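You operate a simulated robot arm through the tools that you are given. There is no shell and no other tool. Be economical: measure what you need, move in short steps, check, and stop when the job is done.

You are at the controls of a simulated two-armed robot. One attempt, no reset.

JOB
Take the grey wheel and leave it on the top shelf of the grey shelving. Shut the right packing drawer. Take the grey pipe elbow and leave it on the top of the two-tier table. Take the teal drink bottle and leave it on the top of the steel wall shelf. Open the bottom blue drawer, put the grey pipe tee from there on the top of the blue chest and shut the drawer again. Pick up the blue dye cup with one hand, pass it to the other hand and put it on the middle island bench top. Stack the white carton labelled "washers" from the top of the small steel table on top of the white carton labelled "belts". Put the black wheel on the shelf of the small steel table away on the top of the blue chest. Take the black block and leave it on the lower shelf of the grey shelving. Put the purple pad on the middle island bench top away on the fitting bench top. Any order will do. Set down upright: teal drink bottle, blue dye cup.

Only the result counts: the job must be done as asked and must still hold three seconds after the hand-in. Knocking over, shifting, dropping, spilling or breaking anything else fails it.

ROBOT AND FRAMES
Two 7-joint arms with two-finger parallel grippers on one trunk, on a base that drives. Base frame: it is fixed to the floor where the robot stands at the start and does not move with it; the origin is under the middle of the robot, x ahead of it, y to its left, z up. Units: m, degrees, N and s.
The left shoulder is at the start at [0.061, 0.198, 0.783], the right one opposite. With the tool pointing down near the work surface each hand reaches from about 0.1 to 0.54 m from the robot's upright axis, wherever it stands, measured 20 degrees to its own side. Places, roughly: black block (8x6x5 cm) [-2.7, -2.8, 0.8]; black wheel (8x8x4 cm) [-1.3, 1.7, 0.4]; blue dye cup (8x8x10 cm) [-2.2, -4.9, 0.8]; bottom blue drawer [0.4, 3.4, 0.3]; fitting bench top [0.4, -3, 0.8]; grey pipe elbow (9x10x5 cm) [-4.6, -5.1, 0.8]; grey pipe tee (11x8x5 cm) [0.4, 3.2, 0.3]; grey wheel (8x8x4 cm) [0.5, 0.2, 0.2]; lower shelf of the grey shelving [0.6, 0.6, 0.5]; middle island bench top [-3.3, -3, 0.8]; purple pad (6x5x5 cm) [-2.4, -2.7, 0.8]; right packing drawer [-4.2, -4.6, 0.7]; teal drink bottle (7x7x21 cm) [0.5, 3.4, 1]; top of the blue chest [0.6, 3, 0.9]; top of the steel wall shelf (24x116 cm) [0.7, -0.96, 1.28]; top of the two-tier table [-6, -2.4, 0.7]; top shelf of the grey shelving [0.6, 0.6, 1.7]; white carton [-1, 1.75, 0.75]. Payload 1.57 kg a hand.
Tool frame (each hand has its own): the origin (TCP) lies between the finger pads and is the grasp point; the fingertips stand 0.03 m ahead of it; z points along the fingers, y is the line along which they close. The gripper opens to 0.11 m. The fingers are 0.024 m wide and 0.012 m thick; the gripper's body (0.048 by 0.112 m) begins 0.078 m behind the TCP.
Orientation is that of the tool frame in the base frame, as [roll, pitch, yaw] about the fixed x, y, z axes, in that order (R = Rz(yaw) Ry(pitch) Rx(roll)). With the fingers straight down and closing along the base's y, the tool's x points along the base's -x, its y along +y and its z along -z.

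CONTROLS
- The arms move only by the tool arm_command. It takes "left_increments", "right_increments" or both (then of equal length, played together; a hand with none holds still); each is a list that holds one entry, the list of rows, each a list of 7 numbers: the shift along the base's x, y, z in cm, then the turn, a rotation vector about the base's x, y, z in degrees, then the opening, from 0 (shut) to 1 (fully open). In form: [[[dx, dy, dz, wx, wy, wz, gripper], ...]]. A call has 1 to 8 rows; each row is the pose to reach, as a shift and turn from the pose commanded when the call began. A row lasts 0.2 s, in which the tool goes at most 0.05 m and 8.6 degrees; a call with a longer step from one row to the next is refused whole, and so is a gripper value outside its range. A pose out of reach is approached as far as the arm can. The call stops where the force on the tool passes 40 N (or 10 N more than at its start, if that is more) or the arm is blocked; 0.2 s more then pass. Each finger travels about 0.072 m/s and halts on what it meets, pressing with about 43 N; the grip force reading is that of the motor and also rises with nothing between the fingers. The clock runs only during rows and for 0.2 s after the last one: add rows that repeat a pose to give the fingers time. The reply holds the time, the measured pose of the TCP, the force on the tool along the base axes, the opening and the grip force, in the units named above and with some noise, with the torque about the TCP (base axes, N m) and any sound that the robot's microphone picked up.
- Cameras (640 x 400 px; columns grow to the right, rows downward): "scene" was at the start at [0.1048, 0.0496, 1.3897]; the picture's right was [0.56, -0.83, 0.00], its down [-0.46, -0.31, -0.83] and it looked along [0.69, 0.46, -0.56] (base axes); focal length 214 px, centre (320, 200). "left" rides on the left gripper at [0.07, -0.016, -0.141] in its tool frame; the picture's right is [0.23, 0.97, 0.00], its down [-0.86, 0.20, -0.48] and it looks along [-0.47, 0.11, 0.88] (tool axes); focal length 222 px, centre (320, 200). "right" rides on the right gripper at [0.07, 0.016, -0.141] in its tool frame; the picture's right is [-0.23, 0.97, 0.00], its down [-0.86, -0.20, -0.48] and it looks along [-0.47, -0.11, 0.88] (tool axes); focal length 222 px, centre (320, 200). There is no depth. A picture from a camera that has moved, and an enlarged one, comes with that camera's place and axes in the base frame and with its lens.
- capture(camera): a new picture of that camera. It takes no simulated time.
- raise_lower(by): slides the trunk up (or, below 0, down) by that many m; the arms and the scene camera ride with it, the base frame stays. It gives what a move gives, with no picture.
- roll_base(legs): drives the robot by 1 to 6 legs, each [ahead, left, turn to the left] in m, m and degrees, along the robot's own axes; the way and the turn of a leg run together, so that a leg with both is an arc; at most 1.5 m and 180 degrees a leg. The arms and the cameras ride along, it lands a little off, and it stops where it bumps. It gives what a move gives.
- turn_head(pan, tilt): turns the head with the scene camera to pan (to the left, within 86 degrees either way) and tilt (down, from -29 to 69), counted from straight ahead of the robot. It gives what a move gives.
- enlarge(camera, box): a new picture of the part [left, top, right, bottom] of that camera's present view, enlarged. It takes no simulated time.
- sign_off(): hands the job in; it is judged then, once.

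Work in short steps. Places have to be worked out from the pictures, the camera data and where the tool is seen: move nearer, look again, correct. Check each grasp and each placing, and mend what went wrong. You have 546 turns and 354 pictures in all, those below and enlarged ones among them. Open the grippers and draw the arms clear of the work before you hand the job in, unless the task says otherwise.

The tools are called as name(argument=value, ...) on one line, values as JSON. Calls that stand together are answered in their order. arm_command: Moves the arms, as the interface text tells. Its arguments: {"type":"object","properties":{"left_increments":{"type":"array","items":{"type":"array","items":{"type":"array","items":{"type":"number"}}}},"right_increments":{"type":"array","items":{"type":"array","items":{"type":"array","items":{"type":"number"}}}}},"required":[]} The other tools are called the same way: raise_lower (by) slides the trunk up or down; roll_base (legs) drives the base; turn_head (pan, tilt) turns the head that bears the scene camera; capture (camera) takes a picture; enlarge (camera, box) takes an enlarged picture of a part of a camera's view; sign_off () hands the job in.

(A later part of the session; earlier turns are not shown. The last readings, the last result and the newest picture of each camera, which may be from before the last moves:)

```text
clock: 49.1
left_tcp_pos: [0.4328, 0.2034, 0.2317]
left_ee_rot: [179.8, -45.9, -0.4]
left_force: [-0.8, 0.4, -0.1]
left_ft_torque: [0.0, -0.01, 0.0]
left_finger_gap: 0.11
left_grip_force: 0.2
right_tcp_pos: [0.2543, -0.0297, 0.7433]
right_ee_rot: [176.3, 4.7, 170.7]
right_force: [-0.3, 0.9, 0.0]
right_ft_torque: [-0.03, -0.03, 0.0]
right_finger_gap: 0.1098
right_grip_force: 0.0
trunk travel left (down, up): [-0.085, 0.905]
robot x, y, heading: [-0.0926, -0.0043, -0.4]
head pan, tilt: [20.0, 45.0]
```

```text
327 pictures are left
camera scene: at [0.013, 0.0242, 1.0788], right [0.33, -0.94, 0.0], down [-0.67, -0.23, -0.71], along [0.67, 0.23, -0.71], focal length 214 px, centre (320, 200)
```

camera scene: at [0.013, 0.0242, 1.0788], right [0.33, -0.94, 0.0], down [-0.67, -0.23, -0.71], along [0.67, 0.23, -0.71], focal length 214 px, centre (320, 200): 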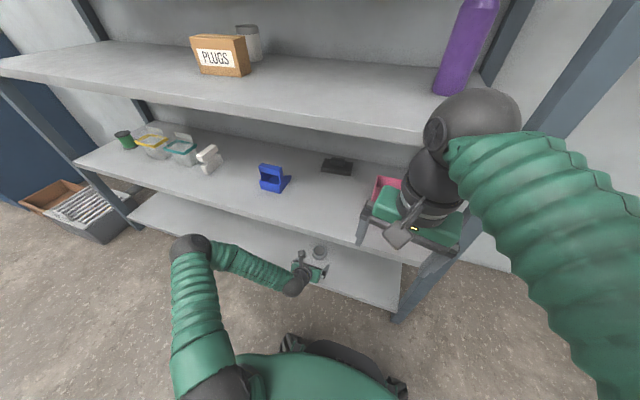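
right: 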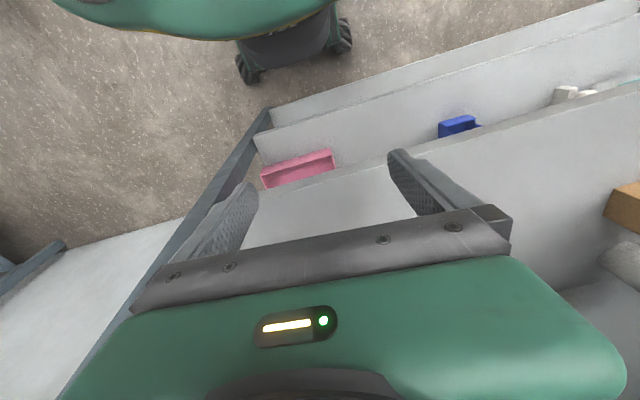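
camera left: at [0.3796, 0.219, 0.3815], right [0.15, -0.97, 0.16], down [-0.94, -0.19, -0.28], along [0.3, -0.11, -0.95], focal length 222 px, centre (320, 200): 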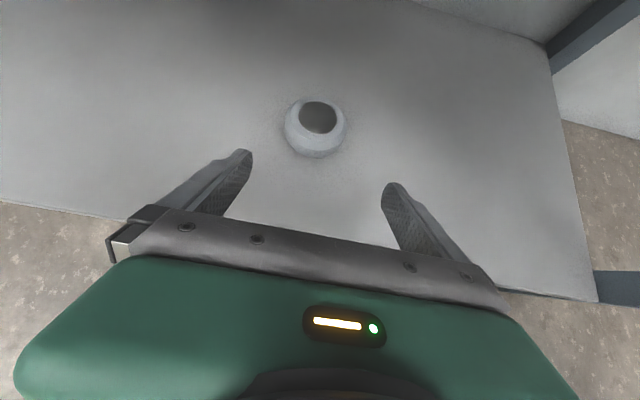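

The wheel is at about (0.527, 0.211). I move the open fingers forward and down to straddle it.

arm_command(left_increments=[[[2, 0.8, -1, 0, 0, 0, 1], [4, 0.8, -2, 0, 0, 0, 1], [6, 0.8, -3, 0, 0, 0, 1], [8, 0.8, -4, 0, 0, 0, 1], [9.3, 0.8, -4.5, 0, 0, 0, 1]]])

capture(camera="left")

```text
clock: 50.3
left_tcp_pos: [0.5258, 0.2095, 0.1877]
left_ee_rot: [179.9, -45.9, -0.2]
left_force: [0.2, -0.2, 0.2]
left_ft_torque: [0.02, -0.01, 0.01]
left_finger_gap: 0.1101
left_grip_force: 0.0
right_tcp_pos: [0.2534, -0.0307, 0.742]
right_ee_rot: [176.2, 4.7, 170.7]
right_force: [-0.6, 0.6, -1.0]
right_ft_torque: [-0.04, 0.01, 0.03]
right_finger_gap: 0.1101
right_grip_force: 0.0
trunk travel left (down, up): [-0.085, 0.905]
robot x, y, heading: [-0.0943, -0.0037, -0.6]
head pan, tilt: [20.0, 45.0]
```

```text
326 pictures are left
camera left: at [0.4722, 0.2259, 0.3369], right [0.15, -0.97, 0.16], down [-0.94, -0.19, -0.28], along [0.3, -0.11, -0.95], focal length 222 px, centre (320, 200)
```

left: 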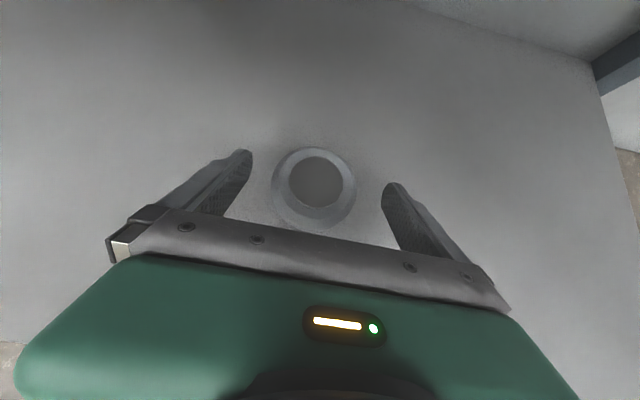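

The wheel is between the fingers, its centre near (0.534, 0.213). I ease down a little, then close.

arm_command(left_increments=[[[0.6, 0.3, -0.5, 0, 0, 0, 1], [0.6, 0.3, -0.9, 0, 0, 0, 1]]])

arm_command(left_increments=[[[0, 0, 0, 0, 0, 0, 0], [0, 0, 0, 0, 0, 0, 0], [0, 0, 0, 0, 0, 0, 0], [0, 0, 0, 0, 0, 0, 0]]])

capture(camera="left")

```text
clock: 50.9
left_tcp_pos: [0.5317, 0.2126, 0.1786]
left_ee_rot: [179.9, -45.7, -0.3]
left_force: [-0.2, 1.2, 0.0]
left_ft_torque: [0.0, -0.01, -0.02]
left_finger_gap: 0.1102
left_grip_force: 0.1
right_tcp_pos: [0.2538, -0.0299, 0.7419]
right_ee_rot: [176.2, 4.7, 170.6]
right_force: [0.6, 0.3, 0.3]
right_ft_torque: [0.0, 0.01, 0.01]
right_finger_gap: 0.1099
right_grip_force: 0.1
trunk travel left (down, up): [-0.085, 0.905]
robot x, y, heading: [-0.0944, 0.0, -0.7]
head pan, tilt: [20.0, 45.0]
```

```text
clock: 51.9
left_tcp_pos: [0.5317, 0.2137, 0.1789]
left_ee_rot: [180.0, -45.8, -0.3]
left_force: [0.2, -1.8, -0.5]
left_ft_torque: [-0.01, 0.01, 0.0]
left_finger_gap: 0.0708
left_grip_force: 42.6
right_tcp_pos: [0.2543, -0.0288, 0.7424]
right_ee_rot: [176.3, 4.7, 170.4]
right_force: [-0.1, -0.2, 0.6]
right_ft_torque: [-0.01, -0.02, -0.02]
right_finger_gap: 0.1099
right_grip_force: 0.1
trunk travel left (down, up): [-0.085, 0.905]
robot x, y, heading: [-0.0953, -0.0049, -0.7]
head pan, tilt: [20.0, 45.0]
```

```text
325 pictures are left
camera left: at [0.4779, 0.2296, 0.3287], right [0.15, -0.97, 0.16], down [-0.94, -0.19, -0.28], along [0.3, -0.11, -0.95], focal length 222 px, centre (320, 200)
```

left: 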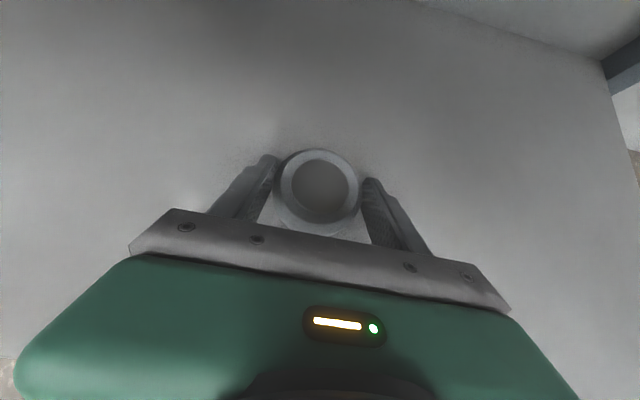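

Gripped (gap 0.071). I lift 5 cm and back the base out.

arm_command(left_increments=[[[0, 0, 2, 0, 0, 0, 0], [0, 0, 4, 0, 0, 0, 0], [0, 0, 5, 0, 0, 0, 0]]])

roll_base(legs=[[-0.45, 0, 0]])

raise_lower(by=0.9)

capture(camera="scene")

capture(camera="left")

```text
clock: 52.7
left_tcp_pos: [0.5309, 0.2131, 0.229]
left_ee_rot: [179.9, -45.8, -0.4]
left_force: [-0.2, -0.5, 0.5]
left_ft_torque: [0.01, 0.02, 0.01]
left_finger_gap: 0.0
left_grip_force: 21.3
right_tcp_pos: [0.2532, -0.0306, 0.7434]
right_ee_rot: [176.2, 4.8, 170.6]
right_force: [0.5, 0.1, 0.1]
right_ft_torque: [0.02, 0.0, -0.01]
right_finger_gap: 0.1096
right_grip_force: 0.2
trunk travel left (down, up): [-0.085, 0.905]
robot x, y, heading: [-0.0945, -0.0012, -0.5]
head pan, tilt: [20.0, 45.0]
```

```text
clock: 55.4
left_tcp_pos: [0.0898, 0.2176, 0.2305]
left_ee_rot: [179.9, -45.8, -0.4]
left_force: [-0.2, -0.9, 0.2]
left_ft_torque: [0.01, 0.02, 0.01]
left_finger_gap: 0.0002
left_grip_force: 21.1
right_tcp_pos: [-0.1885, -0.0259, 0.743]
right_ee_rot: [176.2, 4.8, 170.5]
right_force: [-0.4, 1.1, 0.0]
right_ft_torque: [-0.03, -0.03, 0.0]
right_finger_gap: 0.11
right_grip_force: 0.0
trunk travel left (down, up): [-0.085, 0.905]
robot x, y, heading: [-0.5379, 0.0034, -0.6]
head pan, tilt: [20.0, 45.0]
```

```text
refused: 0.9 is not a number from -0.4 to 0.4
```

```text
324 pictures are left
camera scene: at [-0.4289, 0.0301, 1.0791], right [0.33, -0.94, 0.0], down [-0.67, -0.23, -0.71], along [0.67, 0.23, -0.71], focal length 214 px, centre (320, 200)
```

scene: 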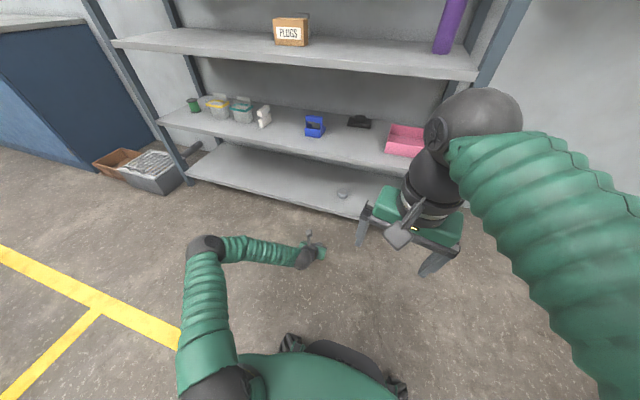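

```text
323 pictures are left
camera left: at [0.0365, 0.2343, 0.3781], right [0.15, -0.98, 0.16], down [-0.94, -0.19, -0.28], along [0.3, -0.11, -0.95], focal length 222 px, centre (320, 200)
```

left: 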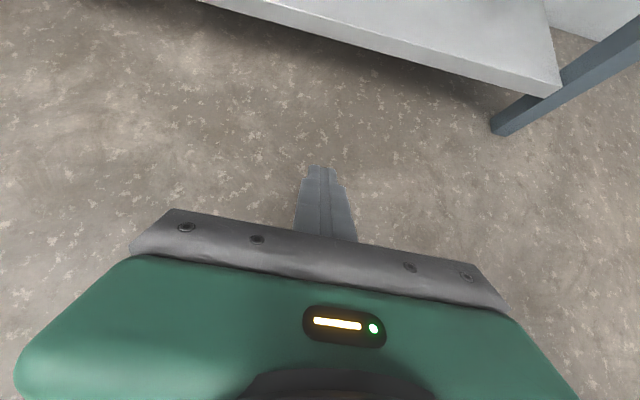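

It slipped out on lifting; the wheel still stands on the shelf. I open, drive in again and will grip lower.

arm_command(left_increments=[[[0, 0, 0, 0, 0, 0, 1], [0, 0, 0, 0, 0, 0, 1], [0, 0, 0, 0, 0, 0, 1], [0, 0, 0, 0, 0, 0, 1]]])

roll_base(legs=[[0.35, 0, 0]])

capture(camera="left")

```text
clock: 56.4
left_tcp_pos: [0.0899, 0.2166, 0.2292]
left_ee_rot: [179.9, -45.9, -0.4]
left_force: [0.0, 0.1, -0.1]
left_ft_torque: [0.01, -0.01, 0.0]
left_finger_gap: 0.1098
left_grip_force: 0.0
right_tcp_pos: [-0.1892, -0.0248, 0.7428]
right_ee_rot: [176.2, 4.8, 170.3]
right_force: [-0.7, -0.6, -0.2]
right_ft_torque: [-0.01, -0.01, -0.02]
right_finger_gap: 0.1098
right_grip_force: 0.0
trunk travel left (down, up): [-0.085, 0.905]
robot x, y, heading: [-0.5371, 0.0044, -0.6]
head pan, tilt: [20.0, 45.0]
```

```text
clock: 58.7
left_tcp_pos: [0.4429, 0.2103, 0.2287]
left_ee_rot: [180.0, -45.9, -0.5]
left_force: [-0.2, 0.4, -1.0]
left_ft_torque: [-0.01, 0.02, 0.04]
left_finger_gap: 0.11
left_grip_force: 0.0
right_tcp_pos: [0.1635, -0.0321, 0.7443]
right_ee_rot: [176.2, 4.8, 170.2]
right_force: [1.5, 0.0, 0.7]
right_ft_torque: [-0.03, -0.01, -0.01]
right_finger_gap: 0.11
right_grip_force: 0.0
trunk travel left (down, up): [-0.085, 0.905]
robot x, y, heading: [-0.1853, -0.0018, -0.9]
head pan, tilt: [20.0, 45.0]
```

```text
322 pictures are left
camera left: at [0.3895, 0.2273, 0.3782], right [0.15, -0.98, 0.16], down [-0.94, -0.19, -0.28], along [0.3, -0.11, -0.95], focal length 222 px, centre (320, 200)
```

left: 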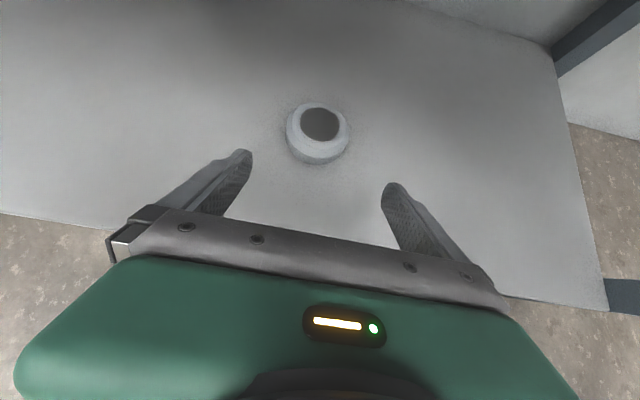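

Triangulating, the wheel's centre is nearer (0.543, 0.215, 0.147), with the shelf at about 0.127; I gripped too high. I go lower this time.

arm_command(left_increments=[[[2.5, 0.4, -1.2, 0, 0, 0, 1], [5, 0.4, -2.6, 0, 0, 0, 1], [7.5, 0.4, -4, 0, 0, 0, 1], [9.5, 0.4, -5.3, 0, 0, 0, 1], [10, 0.4, -6, 0, 0, 0, 1], [10, 0.4, -6.5, 0, 0, 0, 1]]])

capture(camera="left")

```text
clock: 60.1
left_tcp_pos: [0.5435, 0.214, 0.1692]
left_ee_rot: [-180.0, -46.3, -0.6]
left_force: [-18.9, 2.3, 24.6]
left_ft_torque: [-1.0, 0.21, -0.83]
left_finger_gap: 0.1093
left_grip_force: 0.0
right_tcp_pos: [0.1607, -0.0329, 0.745]
right_ee_rot: [176.1, 5.0, 170.2]
right_force: [0.5, -0.2, 0.5]
right_ft_torque: [0.02, 0.01, 0.01]
right_finger_gap: 0.1098
right_grip_force: 0.0
trunk travel left (down, up): [-0.085, 0.905]
robot x, y, heading: [-0.1864, 0.0012, -1.1]
head pan, tilt: [20.0, 45.0]
```

```text
321 pictures are left
camera left: at [0.4892, 0.231, 0.318], right [0.15, -0.98, 0.16], down [-0.94, -0.19, -0.29], along [0.31, -0.11, -0.94], focal length 222 px, centre (320, 200)
```

left: 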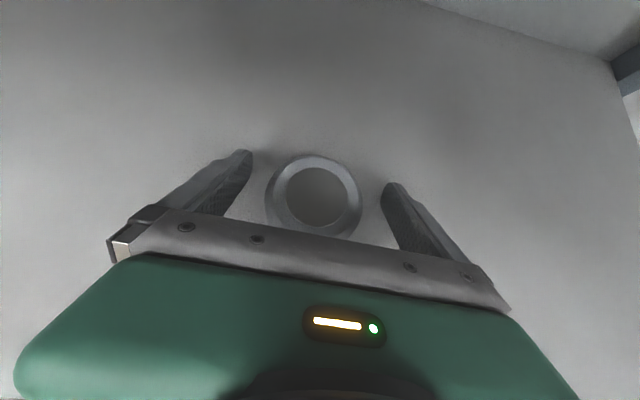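

The fingertips touch the shelf at TCP z 0.169 and the wheel is centred. I relieve 3 mm and close, then lift slightly and check.

arm_command(left_increments=[[[0, 0, 0.4, 0, 0, 0, 1], [0, 0, 0.4, 0, 0, 0, 0.5], [0, 0, 0.4, 0, 0, 0, 0], [0, 0, 0.4, 0, 0, 0, 0], [0, 0, 0.4, 0, 0, 0, 0]]])

arm_command(left_increments=[[[0, 0, 1, 0, 0, 0, 0], [0, 0, 2, 0, 0, 0, 0], [0, 0, 3, 0, 0, 0, 0]]])

capture(camera="left")

```text
clock: 61.3
left_tcp_pos: [0.5419, 0.2129, 0.1695]
left_ee_rot: [-179.9, -46.1, -0.8]
left_force: [-2.2, -5.1, 10.3]
left_ft_torque: [-0.37, 0.04, -0.12]
left_finger_gap: 0.0709
left_grip_force: 42.5
right_tcp_pos: [0.1616, -0.0319, 0.7435]
right_ee_rot: [176.1, 4.9, 170.2]
right_force: [-0.5, 0.1, -0.1]
right_ft_torque: [-0.02, 0.02, 0.03]
right_finger_gap: 0.1101
right_grip_force: 0.0
trunk travel left (down, up): [-0.085, 0.905]
robot x, y, heading: [-0.1822, -0.0029, -1.0]
head pan, tilt: [20.0, 45.0]
```

```text
clock: 62.1
left_tcp_pos: [0.5428, 0.2136, 0.1983]
left_ee_rot: [179.9, -45.9, -0.6]
left_force: [0.0, 0.8, -0.9]
left_ft_torque: [0.02, 0.01, 0.03]
left_finger_gap: 0.0711
left_grip_force: 42.9
right_tcp_pos: [0.1633, -0.0329, 0.7435]
right_ee_rot: [176.3, 4.7, 170.1]
right_force: [0.4, 0.9, 0.1]
right_ft_torque: [-0.01, 0.0, 0.01]
right_finger_gap: 0.1101
right_grip_force: 0.0
trunk travel left (down, up): [-0.085, 0.905]
robot x, y, heading: [-0.1843, -0.0009, -1.0]
head pan, tilt: [20.0, 45.0]
```

```text
320 pictures are left
camera left: at [0.4886, 0.2305, 0.3472], right [0.15, -0.98, 0.16], down [-0.94, -0.19, -0.28], along [0.3, -0.11, -0.95], focal length 222 px, centre (320, 200)
```

left: 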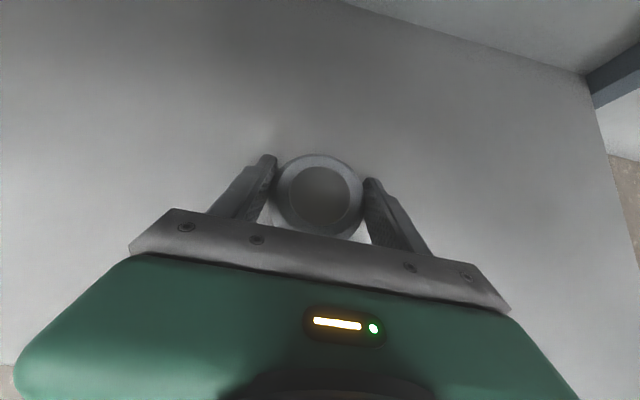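

The wheel is held. I lift more, back out, and raise the trunk.

arm_command(left_increments=[[[0, 0, 2, 0, 0, 0, 0], [0, 0, 3.5, 0, 0, 0, 0]]])

roll_base(legs=[[-0.45, 0, 0]])

raise_lower(by=0.4)

raise_lower(by=0.4)

turn_head(pan=10, tilt=20)

capture(camera="scene")

```text
clock: 62.7
left_tcp_pos: [0.5432, 0.2148, 0.2341]
left_ee_rot: [-180.0, -45.9, -0.6]
left_force: [0.4, 0.5, -1.2]
left_ft_torque: [-0.03, 0.01, 0.02]
left_finger_gap: 0.0708
left_grip_force: 42.7
right_tcp_pos: [0.1623, -0.0326, 0.7428]
right_ee_rot: [176.2, 4.8, 170.1]
right_force: [-0.8, -0.8, -0.3]
right_ft_torque: [-0.01, -0.01, 0.0]
right_finger_gap: 0.1099
right_grip_force: 0.0
trunk travel left (down, up): [-0.085, 0.905]
robot x, y, heading: [-0.1833, 0.0025, -0.9]
head pan, tilt: [20.0, 45.0]
```

```text
clock: 65.4
left_tcp_pos: [0.084, 0.2265, 0.2333]
left_ee_rot: [179.9, -45.9, -0.2]
left_force: [-0.7, 0.1, -1.9]
left_ft_torque: [-0.01, -0.01, 0.02]
left_finger_gap: 0.0709
left_grip_force: 42.8
right_tcp_pos: [-0.2946, -0.0234, 0.7459]
right_ee_rot: [176.1, 4.9, 170.6]
right_force: [-0.3, 0.0, 0.3]
right_ft_torque: [-0.04, -0.02, -0.03]
right_finger_gap: 0.1099
right_grip_force: 0.0
trunk travel left (down, up): [-0.085, 0.905]
robot x, y, heading: [-0.642, 0.0074, -0.6]
head pan, tilt: [20.0, 45.0]
```

```text
clock: 69.2
left_tcp_pos: [0.0839, 0.2279, 0.6339]
left_ee_rot: [-179.9, -46.1, -0.1]
left_force: [0.4, 0.4, -0.6]
left_ft_torque: [-0.02, 0.03, 0.02]
left_finger_gap: 0.0709
left_grip_force: 43.1
right_tcp_pos: [-0.2945, -0.0233, 1.1455]
right_ee_rot: [176.2, 4.9, 170.6]
right_force: [-0.3, -0.8, 0.4]
right_ft_torque: [0.0, -0.02, 0.01]
right_finger_gap: 0.1101
right_grip_force: 0.0
trunk travel left (down, up): [-0.485, 0.505]
robot x, y, heading: [-0.6394, 0.0044, -0.5]
head pan, tilt: [20.0, 45.0]
```

```text
clock: 73.1
left_tcp_pos: [0.0845, 0.2282, 1.0338]
left_ee_rot: [-180.0, -45.9, -0.2]
left_force: [-0.1, 0.1, -2.3]
left_ft_torque: [0.0, -0.01, 0.03]
left_finger_gap: 0.071
left_grip_force: 42.6
right_tcp_pos: [-0.294, -0.0236, 1.5451]
right_ee_rot: [176.1, 4.9, 170.7]
right_force: [1.0, -0.2, -0.4]
right_ft_torque: [0.03, 0.03, 0.0]
right_finger_gap: 0.1099
right_grip_force: 0.0
trunk travel left (down, up): [-0.885, 0.105]
robot x, y, heading: [-0.6437, 0.01, -0.8]
head pan, tilt: [20.0, 45.0]
```

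```text
clock: 74.0
left_tcp_pos: [0.0835, 0.2274, 1.034]
left_ee_rot: [180.0, -46.1, -0.2]
left_force: [0.2, -0.3, -1.0]
left_ft_torque: [0.05, 0.01, 0.01]
left_finger_gap: 0.0708
left_grip_force: 42.9
right_tcp_pos: [-0.2942, -0.0232, 1.5444]
right_ee_rot: [176.1, 4.8, 170.6]
right_force: [0.1, 0.3, -1.0]
right_ft_torque: [0.02, 0.0, -0.03]
right_finger_gap: 0.11
right_grip_force: 0.1
trunk travel left (down, up): [-0.885, 0.105]
robot x, y, heading: [-0.6422, 0.0002, -0.6]
head pan, tilt: [10.0, 20.0]
```

```text
319 pictures are left
camera scene: at [-0.5161, 0.0201, 1.9174], right [0.17, -0.99, 0.0], down [-0.34, -0.06, -0.94], along [0.93, 0.15, -0.35], focal length 214 px, centre (320, 200)
```

scene: 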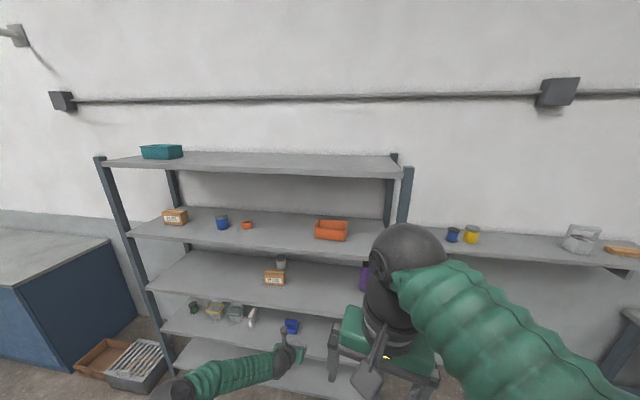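

Only a teal box stands on the top shelf, at its left end. I raise the trunk fully and lift the arm with the wheel level.

raise_lower(by=0.1)

arm_command(left_increments=[[[-1, 0, 4.5, 0, 0, 0, 0], [-2, 0, 9, 0, 0, 0, 0], [-3, 0, 13.5, 0, 0, 0, 0], [-4, 0, 18, 0, 0, 0, 0], [-5, 0, 22.5, 0, 0, 0, 0], [-6, 0, 27, 0, 0, 0, 0], [-7, 0, 31.5, 0, 0, 0, 0], [-8, 0, 36, 0, 0, 0, 0]]])

capture(camera="scene")

```text
clock: 75.3
left_tcp_pos: [0.0847, 0.2283, 1.1339]
left_ee_rot: [179.9, -45.9, -0.3]
left_force: [0.7, -0.2, -1.8]
left_ft_torque: [0.0, -0.01, -0.03]
left_finger_gap: 0.071
left_grip_force: 43.8
right_tcp_pos: [-0.294, -0.0223, 1.6442]
right_ee_rot: [176.1, 5.0, 170.6]
right_force: [-0.8, -0.3, -0.1]
right_ft_torque: [-0.02, 0.03, 0.01]
right_finger_gap: 0.1101
right_grip_force: 0.1
trunk travel left (down, up): [-0.985, 0.005]
robot x, y, heading: [-0.6398, 0.0023, -0.7]
head pan, tilt: [10.0, 20.0]
```

```text
clock: 77.1
left_tcp_pos: [0.0064, 0.2277, 1.495]
left_ee_rot: [-179.9, -46.1, -0.3]
left_force: [-0.1, 0.0, -0.5]
left_ft_torque: [0.0, 0.04, 0.02]
left_finger_gap: 0.071
left_grip_force: 42.9
right_tcp_pos: [-0.2951, -0.0229, 1.6446]
right_ee_rot: [176.1, 5.0, 170.6]
right_force: [0.6, -0.3, 1.0]
right_ft_torque: [-0.02, -0.04, 0.0]
right_finger_gap: 0.1102
right_grip_force: 0.1
trunk travel left (down, up): [-0.985, 0.005]
robot x, y, heading: [-0.6453, 0.0044, -0.4]
head pan, tilt: [10.0, 20.0]
```

```text
318 pictures are left
camera scene: at [-0.5186, 0.0197, 2.0176], right [0.16, -0.99, 0.0], down [-0.34, -0.06, -0.94], along [0.93, 0.15, -0.34], focal length 214 px, centre (320, 200)
```

scene: 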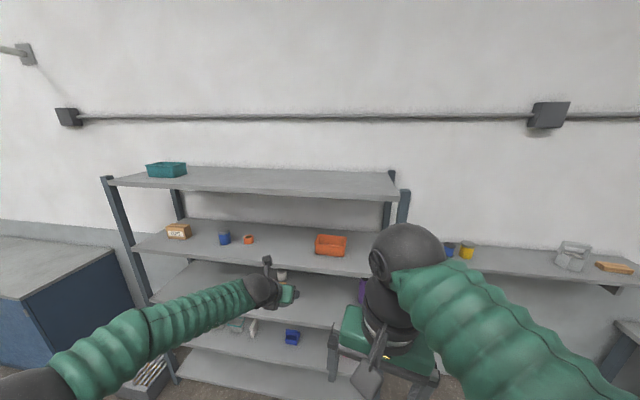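

Going well. I continue up another 32 cm.

arm_command(left_increments=[[[0, 0, 4.5, 0, 0, 0, 0], [0, 0, 9, 0, 0, 0, 0], [0, 0, 13.5, 0, 0, 0, 0], [0, 0, 18, 0, 0, 0, 0], [0, 0, 22.5, 0, 0, 0, 0], [0, 0, 27, 0, 0, 0, 0], [0, 0, 32, 0, 0, 0, 0]]])

capture(camera="scene")

```text
clock: 78.7
left_tcp_pos: [0.0071, 0.2236, 1.7898]
left_ee_rot: [-179.6, -45.8, -0.5]
left_force: [0.4, 0.4, -0.5]
left_ft_torque: [-0.03, -0.02, -0.01]
left_finger_gap: 0.0707
left_grip_force: 43.1
left hand out of reach, approached as far as the arm can: row 7
right_tcp_pos: [-0.2914, -0.027, 1.6435]
right_ee_rot: [175.9, 4.8, 170.6]
right_force: [-0.1, 0.3, 0.4]
right_ft_torque: [0.0, -0.01, -0.02]
right_finger_gap: 0.1099
right_grip_force: 0.1
trunk travel left (down, up): [-0.985, 0.005]
robot x, y, heading: [-0.6436, 0.005, -0.6]
head pan, tilt: [10.0, 20.0]
```

```text
317 pictures are left
camera scene: at [-0.5144, 0.0153, 2.0174], right [0.16, -0.99, 0.0], down [-0.34, -0.06, -0.94], along [0.93, 0.16, -0.34], focal length 214 px, centre (320, 200)
```

scene: 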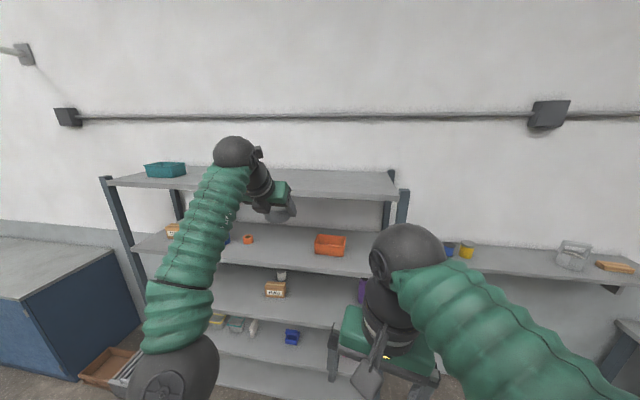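

The hand is at z 1.79. I need the shelf's height precisely, so I enlarge its right end.

enlarge(camera="scene", box=[240, 120, 420, 232])

capture(camera="left")

```text
3.56 times, centred on (330, 176) of scene
camera zoom: at [-0.5144, 0.0153, 2.0174], right [0.16, -0.99, 0.0], down [-0.34, -0.06, -0.94], along [0.93, 0.16, -0.34], focal length 763 px, centre (284, 285)
```

zoom: 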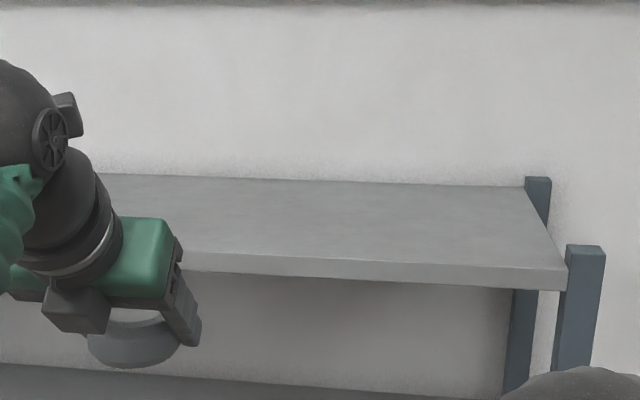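

```text
315 pictures are left
camera left: at [-0.0462, 0.2385, 1.939], right [0.15, -0.98, 0.16], down [-0.94, -0.19, -0.28], along [0.3, -0.1, -0.95], focal length 222 px, centre (320, 200)
```

left: 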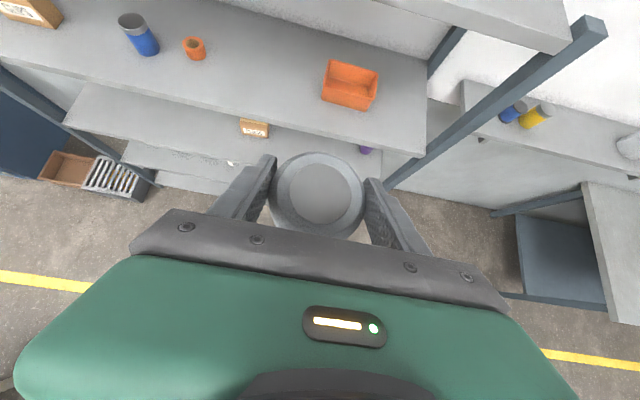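

The shelf's top is at about z 1.72 with front edge x ≈ 0.387, and the wheel's bottom is near 1.757. I drive ahead 0.5 m.

roll_base(legs=[[0.3, 0, 0]])

capture(camera="left")

enlarge(camera="scene", box=[160, 100, 420, 262])

```text
clock: 80.7
left_tcp_pos: [0.2939, 0.2217, 1.796]
left_ee_rot: [-179.9, -46.4, -0.2]
left_force: [-1.0, -0.6, -1.5]
left_ft_torque: [0.01, -0.05, 0.07]
left_finger_gap: 0.0707
left_grip_force: 42.8
right_tcp_pos: [-0.0036, -0.0277, 1.646]
right_ee_rot: [176.1, 5.2, 170.5]
right_force: [-1.0, -0.2, 0.3]
right_ft_torque: [0.01, -0.01, -0.02]
right_finger_gap: 0.11
right_grip_force: 0.0
trunk travel left (down, up): [-0.985, 0.005]
robot x, y, heading: [-0.3415, 0.0004, -0.6]
head pan, tilt: [10.0, 20.0]
```

```text
314 pictures are left
camera left: at [0.2396, 0.2377, 1.944], right [0.15, -0.97, 0.16], down [-0.94, -0.2, -0.29], along [0.31, -0.11, -0.94], focal length 222 px, centre (320, 200)
```

left: 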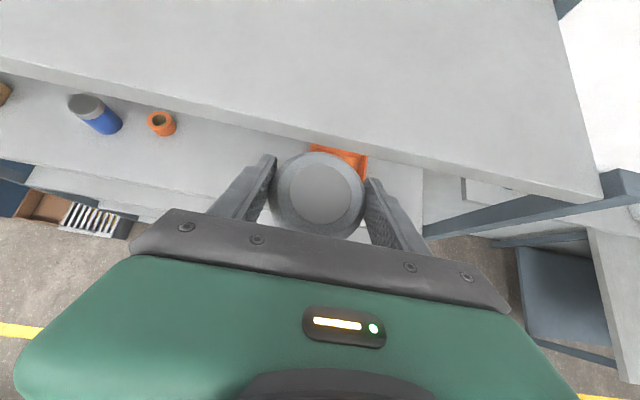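

```text
2.46 times, centred on (290, 181) of scene
camera zoom: at [-0.229, 0.0145, 2.0184], right [0.16, -0.99, 0.0], down [-0.33, -0.06, -0.94], along [0.93, 0.15, -0.34], focal length 528 px, centre (394, 247)
```

zoom: 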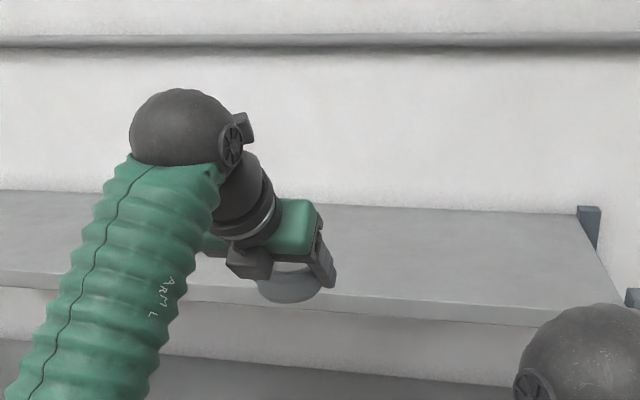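

Clear above the edge. I drive 0.21 m more.

roll_base(legs=[[0.21, 0, 0]])

arm_command(left_increments=[[[0, 0, -1.2, 0, 0, 0, 0], [0, 0, -2.4, 0, 0, 0, 0], [0, 0, -3.2, 0, 0, 0, 0]]])

capture(camera="left")

enlarge(camera="scene", box=[160, 100, 420, 262])

```text
clock: 82.4
left_tcp_pos: [0.5066, 0.2219, 1.7965]
left_ee_rot: [-180.0, -46.3, -0.3]
left_force: [0.0, 0.0, -0.9]
left_ft_torque: [0.02, 0.01, 0.03]
left_finger_gap: 0.071
left_grip_force: 42.8
right_tcp_pos: [0.2079, -0.0276, 1.6455]
right_ee_rot: [176.1, 5.2, 170.5]
right_force: [-0.4, -0.6, -0.1]
right_ft_torque: [-0.02, -0.03, 0.0]
right_finger_gap: 0.11
right_grip_force: 0.1
trunk travel left (down, up): [-0.985, 0.005]
robot x, y, heading: [-0.1291, 0.0021, -0.6]
head pan, tilt: [10.0, 20.0]
```

```text
clock: 83.2
left_tcp_pos: [0.5092, 0.2222, 1.7625]
left_ee_rot: [179.9, -46.1, -0.3]
left_force: [-0.2, -0.3, -1.2]
left_ft_torque: [0.01, 0.02, 0.02]
left_finger_gap: 0.0711
left_grip_force: 43.1
right_tcp_pos: [0.2098, -0.0264, 1.6455]
right_ee_rot: [176.1, 5.2, 170.6]
right_force: [-0.4, 0.6, -0.1]
right_ft_torque: [-0.02, -0.05, 0.0]
right_finger_gap: 0.1099
right_grip_force: 0.1
trunk travel left (down, up): [-0.985, 0.005]
robot x, y, heading: [-0.1338, -0.0009, -0.6]
head pan, tilt: [10.0, 20.0]
```

```text
312 pictures are left
camera left: at [0.4543, 0.2391, 1.9114], right [0.15, -0.97, 0.17], down [-0.94, -0.2, -0.29], along [0.31, -0.11, -0.94], focal length 222 px, centre (320, 200)
```

left: 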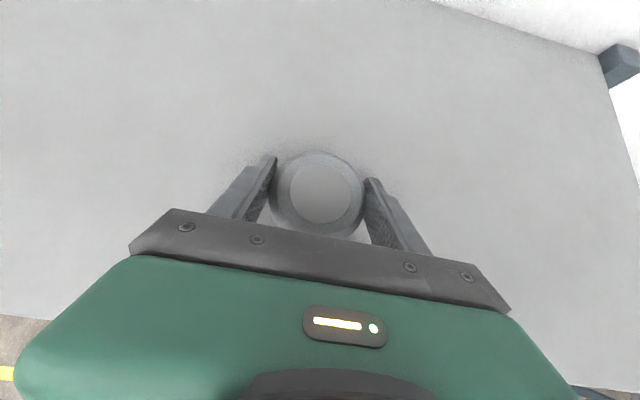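

```text
2.46 times, centred on (290, 181) of scene
camera zoom: at [-0.011, 0.0172, 2.0179], right [0.16, -0.99, 0.0], down [-0.34, -0.06, -0.94], along [0.93, 0.15, -0.34], focal length 528 px, centre (394, 247)
```

zoom: 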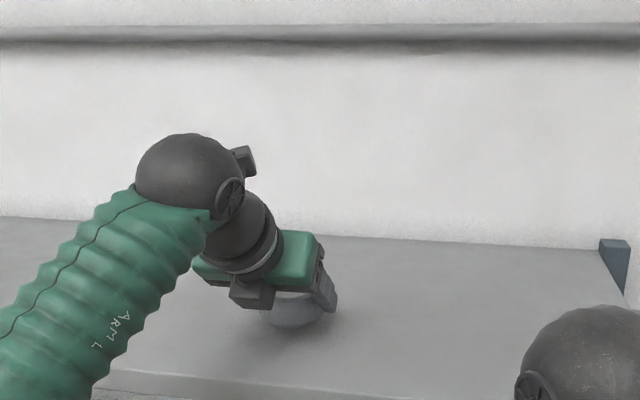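

I lower gently in small steps until the shelf pushes back.

arm_command(left_increments=[[[0, 0, -0.4, 0, 0, 0, 0], [0, 0, -0.8, 0, 0, 0, 0], [0, 0, -1.2, 0, 0, 0, 0]]])

```text
clock: 84.0
left_tcp_pos: [0.5115, 0.2221, 1.7497]
left_ee_rot: [-179.9, -46.3, -0.2]
left_force: [0.4, 0.1, -1.9]
left_ft_torque: [-0.02, -0.01, -0.02]
left_finger_gap: 0.0709
left_grip_force: 43.2
right_tcp_pos: [0.212, -0.027, 1.6458]
right_ee_rot: [176.1, 5.1, 170.6]
right_force: [-0.5, 0.5, -0.6]
right_ft_torque: [-0.02, -0.03, 0.02]
right_finger_gap: 0.1099
right_grip_force: 0.1
trunk travel left (down, up): [-0.985, 0.005]
robot x, y, heading: [-0.1306, -0.0026, -0.3]
head pan, tilt: [10.0, 20.0]
```

arm_command(left_increments=[[[0, 0, -0.3, 0, 0, 0, 0], [0, 0, -0.6, 0, 0, 0, 0], [0, 0, -0.9, 0, 0, 0, 0], [0, 0, -1.2, 0, 0, 0, 0]]])

```text
clock: 84.7
left_tcp_pos: [0.5114, 0.2235, 1.7489]
left_ee_rot: [-179.9, -47.3, -0.1]
left_force: [-1.3, 3.7, 9.6]
left_ft_torque: [0.08, 0.42, -0.14]
left_finger_gap: 0.0709
left_grip_force: 42.7
right_tcp_pos: [0.2114, -0.027, 1.6446]
right_ee_rot: [176.0, 5.1, 170.6]
right_force: [-0.8, 0.5, -1.0]
right_ft_torque: [0.0, -0.02, -0.04]
right_finger_gap: 0.1101
right_grip_force: 0.0
trunk travel left (down, up): [-0.985, 0.005]
robot x, y, heading: [-0.1293, -0.0003, -0.7]
head pan, tilt: [10.0, 20.0]
stopped in row 3 (left hand): the force on the tool passed its limit at 46 N (the readings are from after the stop); the commanded pose is now the measured one
```

Contact with the shelf. I open the fingers and withdraw along the tool's axis.

arm_command(left_increments=[[[0, 0, 0, 0, 0, 0, 1], [0, 0, 0, 0, 0, 0, 1], [0, 0, 0, 0, 0, 0, 1], [-2, 0, 2, 0, 0, 0, 1], [-5, 0, 5, 0, 0, 0, 1], [-8, 0, 7, 0, 0, 0, 1]]])

capture(camera="left")

```text
clock: 86.1
left_tcp_pos: [0.4273, 0.2184, 1.8199]
left_ee_rot: [-179.8, -47.3, -0.4]
left_force: [-0.7, 0.5, 0.4]
left_ft_torque: [-0.01, 0.0, 0.01]
left_finger_gap: 0.11
left_grip_force: 0.0
right_tcp_pos: [0.2099, -0.0322, 1.6473]
right_ee_rot: [175.9, 5.1, 170.5]
right_force: [0.1, 0.8, 0.2]
right_ft_torque: [-0.01, 0.01, -0.02]
right_finger_gap: 0.1098
right_grip_force: 0.0
trunk travel left (down, up): [-0.985, 0.005]
robot x, y, heading: [-0.1308, -0.0009, -0.4]
head pan, tilt: [10.0, 20.0]
```

```text
310 pictures are left
camera left: at [0.3718, 0.2336, 1.9676], right [0.15, -0.97, 0.16], down [-0.93, -0.2, -0.3], along [0.33, -0.11, -0.94], focal length 222 px, centre (320, 200)
```

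left: 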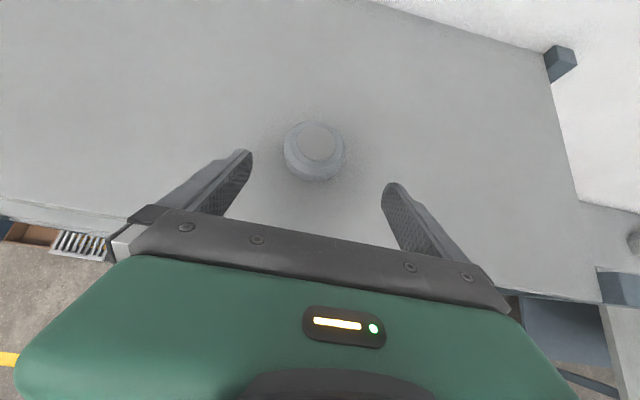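

The wheel stands on the top shelf, centred near (0.52, 0.22). I back out, lower the trunk and turn left toward the small steel table.

roll_base(legs=[[-0.6, 0, 0]])

raise_lower(by=-0.4)

roll_base(legs=[[0, 0, 90]])

turn_head(pan=10, tilt=25)

capture(camera="scene")

```text
clock: 89.5
left_tcp_pos: [-0.1671, 0.2297, 1.8153]
left_ee_rot: [-180.0, -46.9, 0.0]
left_force: [-0.1, 0.0, 0.2]
left_ft_torque: [0.02, 0.02, 0.0]
left_finger_gap: 0.11
left_grip_force: 0.1
right_tcp_pos: [-0.3868, -0.0222, 1.6445]
right_ee_rot: [176.2, 4.8, 170.7]
right_force: [0.3, 0.5, -0.5]
right_ft_torque: [0.01, 0.0, -0.01]
right_finger_gap: 0.1101
right_grip_force: 0.0
trunk travel left (down, up): [-0.985, 0.005]
robot x, y, heading: [-0.7379, 0.007, -0.5]
head pan, tilt: [10.0, 20.0]
```

```text
clock: 93.4
left_tcp_pos: [-0.1722, 0.2289, 1.4179]
left_ee_rot: [-179.9, -47.1, 0.0]
left_force: [-1.1, 0.4, 0.3]
left_ft_torque: [-0.01, -0.01, -0.02]
left_finger_gap: 0.1101
left_grip_force: 0.1
right_tcp_pos: [-0.3931, -0.0229, 1.2445]
right_ee_rot: [176.1, 4.9, 170.7]
right_force: [-0.3, -1.3, 0.7]
right_ft_torque: [0.02, 0.02, 0.0]
right_finger_gap: 0.11
right_grip_force: 0.0
trunk travel left (down, up): [-0.585, 0.405]
robot x, y, heading: [-0.7378, 0.0036, -0.7]
head pan, tilt: [10.0, 20.0]
```

```text
clock: 97.5
left_tcp_pos: [-0.9408, 0.5768, 1.418]
left_ee_rot: [-179.9, -47.0, 88.1]
left_force: [-0.5, -0.1, 0.3]
left_ft_torque: [-0.01, -0.01, 0.0]
left_finger_gap: 0.1099
left_grip_force: 0.1
right_tcp_pos: [-0.6989, 0.3477, 1.2445]
right_ee_rot: [176.0, 5.1, -101.2]
right_force: [0.9, 0.4, -0.2]
right_ft_torque: [-0.01, -0.01, 0.0]
right_finger_gap: 0.1099
right_grip_force: 0.0
trunk travel left (down, up): [-0.585, 0.405]
robot x, y, heading: [-0.7349, 0.0013, 87.5]
head pan, tilt: [10.0, 20.0]
```

```text
clock: 98.2
left_tcp_pos: [-0.9425, 0.5763, 1.4178]
left_ee_rot: [-180.0, -47.0, 88.0]
left_force: [-0.5, -0.5, 0.2]
left_ft_torque: [0.0, -0.01, 0.0]
left_finger_gap: 0.1099
left_grip_force: 0.1
right_tcp_pos: [-0.6985, 0.3483, 1.2444]
right_ee_rot: [176.1, 5.1, -101.2]
right_force: [0.1, 0.3, -0.3]
right_ft_torque: [-0.03, 0.0, 0.01]
right_finger_gap: 0.1101
right_grip_force: 0.0
trunk travel left (down, up): [-0.585, 0.405]
robot x, y, heading: [-0.7361, 0.0046, 87.8]
head pan, tilt: [10.0, 25.0]
```

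```text
309 pictures are left
camera scene: at [-0.7495, 0.1271, 1.6096], right [0.99, 0.13, 0.0], down [0.06, -0.42, -0.91], along [-0.12, 0.9, -0.42], focal length 214 px, centre (320, 200)
```

scene: 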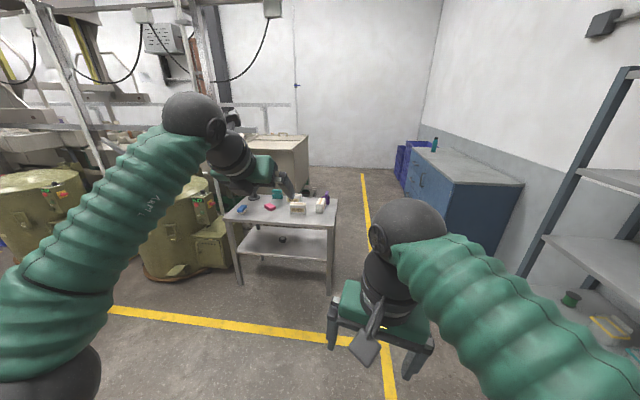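

The table with the cartons is ahead. I drive up to it and look down.

roll_base(legs=[[0.75, 0.38, 2]])

turn_head(pan=0, tilt=40)

capture(camera="scene")

```text
clock: 102.7
left_tcp_pos: [-1.3087, 1.3426, 1.4184]
left_ee_rot: [-179.8, -47.0, 89.3]
left_force: [-0.1, 0.1, 0.2]
left_ft_torque: [-0.01, 0.01, 0.02]
left_finger_gap: 0.1098
left_grip_force: 0.0
right_tcp_pos: [-1.0617, 1.1202, 1.2452]
right_ee_rot: [175.9, 5.0, -99.8]
right_force: [0.0, -0.9, 0.7]
right_ft_torque: [0.02, 0.02, 0.01]
right_finger_gap: 0.1098
right_grip_force: 0.0
trunk travel left (down, up): [-0.585, 0.405]
robot x, y, heading: [-1.0926, 0.7788, 88.9]
head pan, tilt: [10.0, 25.0]
```

```text
clock: 103.5
left_tcp_pos: [-1.3109, 1.3436, 1.4191]
left_ee_rot: [-179.9, -47.1, 89.3]
left_force: [-0.2, -0.1, -0.5]
left_ft_torque: [0.01, -0.01, 0.02]
left_finger_gap: 0.1101
left_grip_force: 0.1
right_tcp_pos: [-1.0626, 1.1209, 1.2457]
right_ee_rot: [176.2, 5.0, -99.8]
right_force: [-0.6, -0.5, 0.2]
right_ft_torque: [-0.01, 0.01, -0.01]
right_finger_gap: 0.1101
right_grip_force: 0.1
trunk travel left (down, up): [-0.585, 0.405]
robot x, y, heading: [-1.0928, 0.7806, 89.2]
head pan, tilt: [0.0, 40.0]
```

```text
308 pictures are left
camera scene: at [-1.0924, 0.8932, 1.5863], right [1.0, -0.02, 0.0], down [-0.01, -0.64, -0.77], along [0.01, 0.77, -0.64], focal length 214 px, centre (320, 200)
```

scene: 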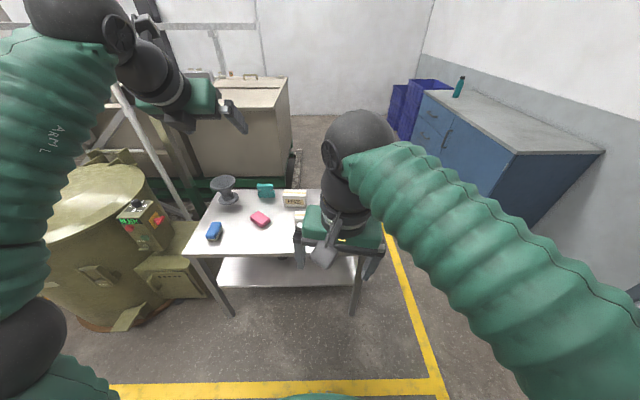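

The right hand hides the cartons; I move it to the right and enlarge.

arm_command(right_increments=[[[5, 0, 0, 0, 0, 0, 1], [10, 0, 0, 0, 0, 0, 1], [15, 0, 0, 0, 0, 0, 1], [20, 0, 0, 0, 0, 0, 1], [25, 0, 0, 0, 0, 0, 1]]])

enlarge(camera="scene", box=[170, 160, 410, 310])

```text
clock: 104.7
left_tcp_pos: [-1.3077, 1.3437, 1.4182]
left_ee_rot: [-179.8, -47.1, 89.2]
left_force: [0.3, 0.4, 0.6]
left_ft_torque: [-0.01, 0.01, 0.02]
left_finger_gap: 0.1098
left_grip_force: 0.1
right_tcp_pos: [-0.8107, 1.1211, 1.2457]
right_ee_rot: [176.0, 5.0, -99.9]
right_force: [0.6, 0.2, -0.3]
right_ft_torque: [0.0, 0.02, -0.01]
right_finger_gap: 0.1101
right_grip_force: 0.0
trunk travel left (down, up): [-0.585, 0.405]
robot x, y, heading: [-1.0916, 0.7746, 89.1]
head pan, tilt: [0.0, 40.0]
```

```text
2.67 times, centred on (290, 235) of scene
camera zoom: at [-1.0899, 0.8931, 1.5862], right [1.0, -0.02, 0.0], down [-0.01, -0.64, -0.76], along [0.01, 0.76, -0.64], focal length 572 px, centre (400, 107)
```

zoom: 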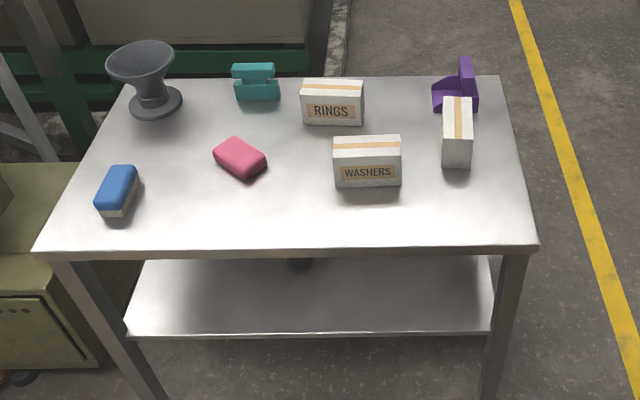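

Washers is at about (-1.15, 1.68). The third carton, turned 90°, should be "belts"; I check its label with the right camera.

capture(camera="right")

```text
306 pictures are left
camera right: at [-0.8306, 1.0405, 1.3819], right [-0.92, 0.38, 0.09], down [0.37, 0.76, 0.54], along [0.14, 0.52, -0.84], focal length 222 px, centre (320, 200)
```

right: 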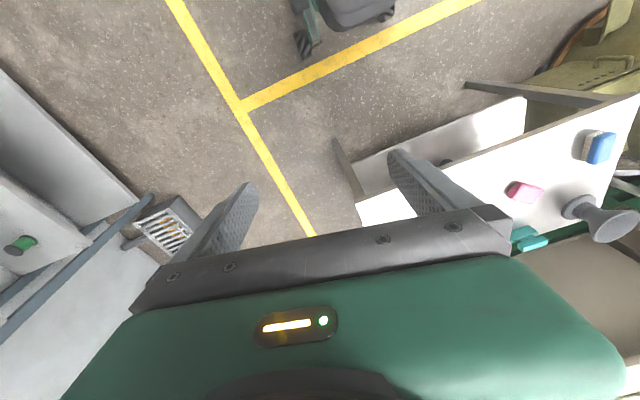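

The gripper hides them. I drive right half a metre and look back at the carton's right side.

roll_base(legs=[[0.5, -0.5, 0]])

turn_head(pan=45, tilt=35)

capture(camera="scene")

```text
clock: 108.6
left_tcp_pos: [-0.7805, 1.8355, 1.4183]
left_ee_rot: [-179.9, -47.1, 89.1]
left_force: [-0.1, 0.6, 0.5]
left_ft_torque: [-0.03, -0.01, 0.03]
left_finger_gap: 0.11
left_grip_force: 0.0
right_tcp_pos: [-0.2832, 1.6093, 1.246]
right_ee_rot: [176.1, 5.0, -100.3]
right_force: [0.0, -0.6, 0.2]
right_ft_torque: [0.01, 0.0, 0.0]
right_finger_gap: 0.1098
right_grip_force: 0.1
trunk travel left (down, up): [-0.585, 0.405]
robot x, y, heading: [-0.5675, 1.2678, 88.6]
head pan, tilt: [0.0, 40.0]
```

```text
clock: 109.7
left_tcp_pos: [-0.7797, 1.8351, 1.4185]
left_ee_rot: [-179.9, -47.1, 88.9]
left_force: [0.7, 0.7, -0.8]
left_ft_torque: [0.01, 0.01, 0.01]
left_finger_gap: 0.11
left_grip_force: 0.2
right_tcp_pos: [-0.2854, 1.6098, 1.2463]
right_ee_rot: [176.1, 5.1, -100.3]
right_force: [-0.2, -0.3, 0.0]
right_ft_torque: [0.02, 0.03, 0.01]
right_finger_gap: 0.1098
right_grip_force: 0.0
trunk travel left (down, up): [-0.585, 0.405]
robot x, y, heading: [-0.5679, 1.2692, 88.7]
head pan, tilt: [45.0, 35.0]
```

```text
305 pictures are left
camera scene: at [-0.6273, 1.3629, 1.5938], right [0.72, 0.69, 0.0], down [0.4, -0.42, -0.82], along [-0.56, 0.59, -0.57], focal length 214 px, centre (320, 200)
```

scene: 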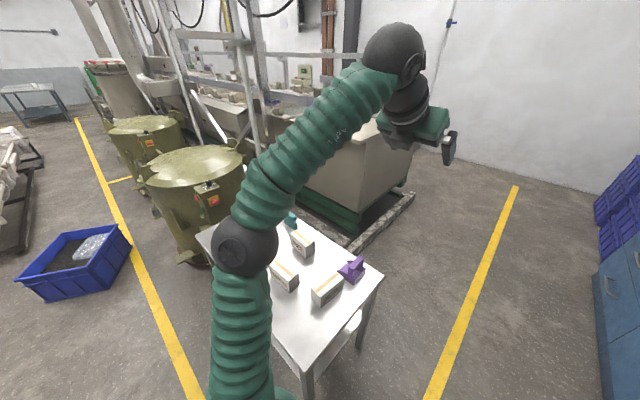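

enlarge(camera="scene", box=[250, 220, 390, 320])

```text
4.00 times, centred on (320, 270) of scene
camera zoom: at [-0.6273, 1.3629, 1.5938], right [0.72, 0.69, 0.0], down [0.4, -0.42, -0.82], along [-0.56, 0.59, -0.57], focal length 858 px, centre (320, -80)
```

zoom: 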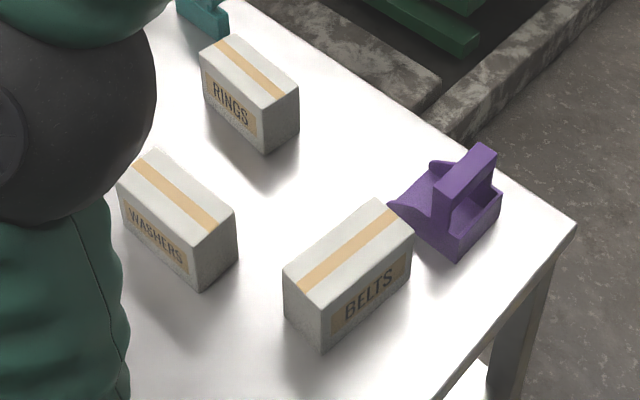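

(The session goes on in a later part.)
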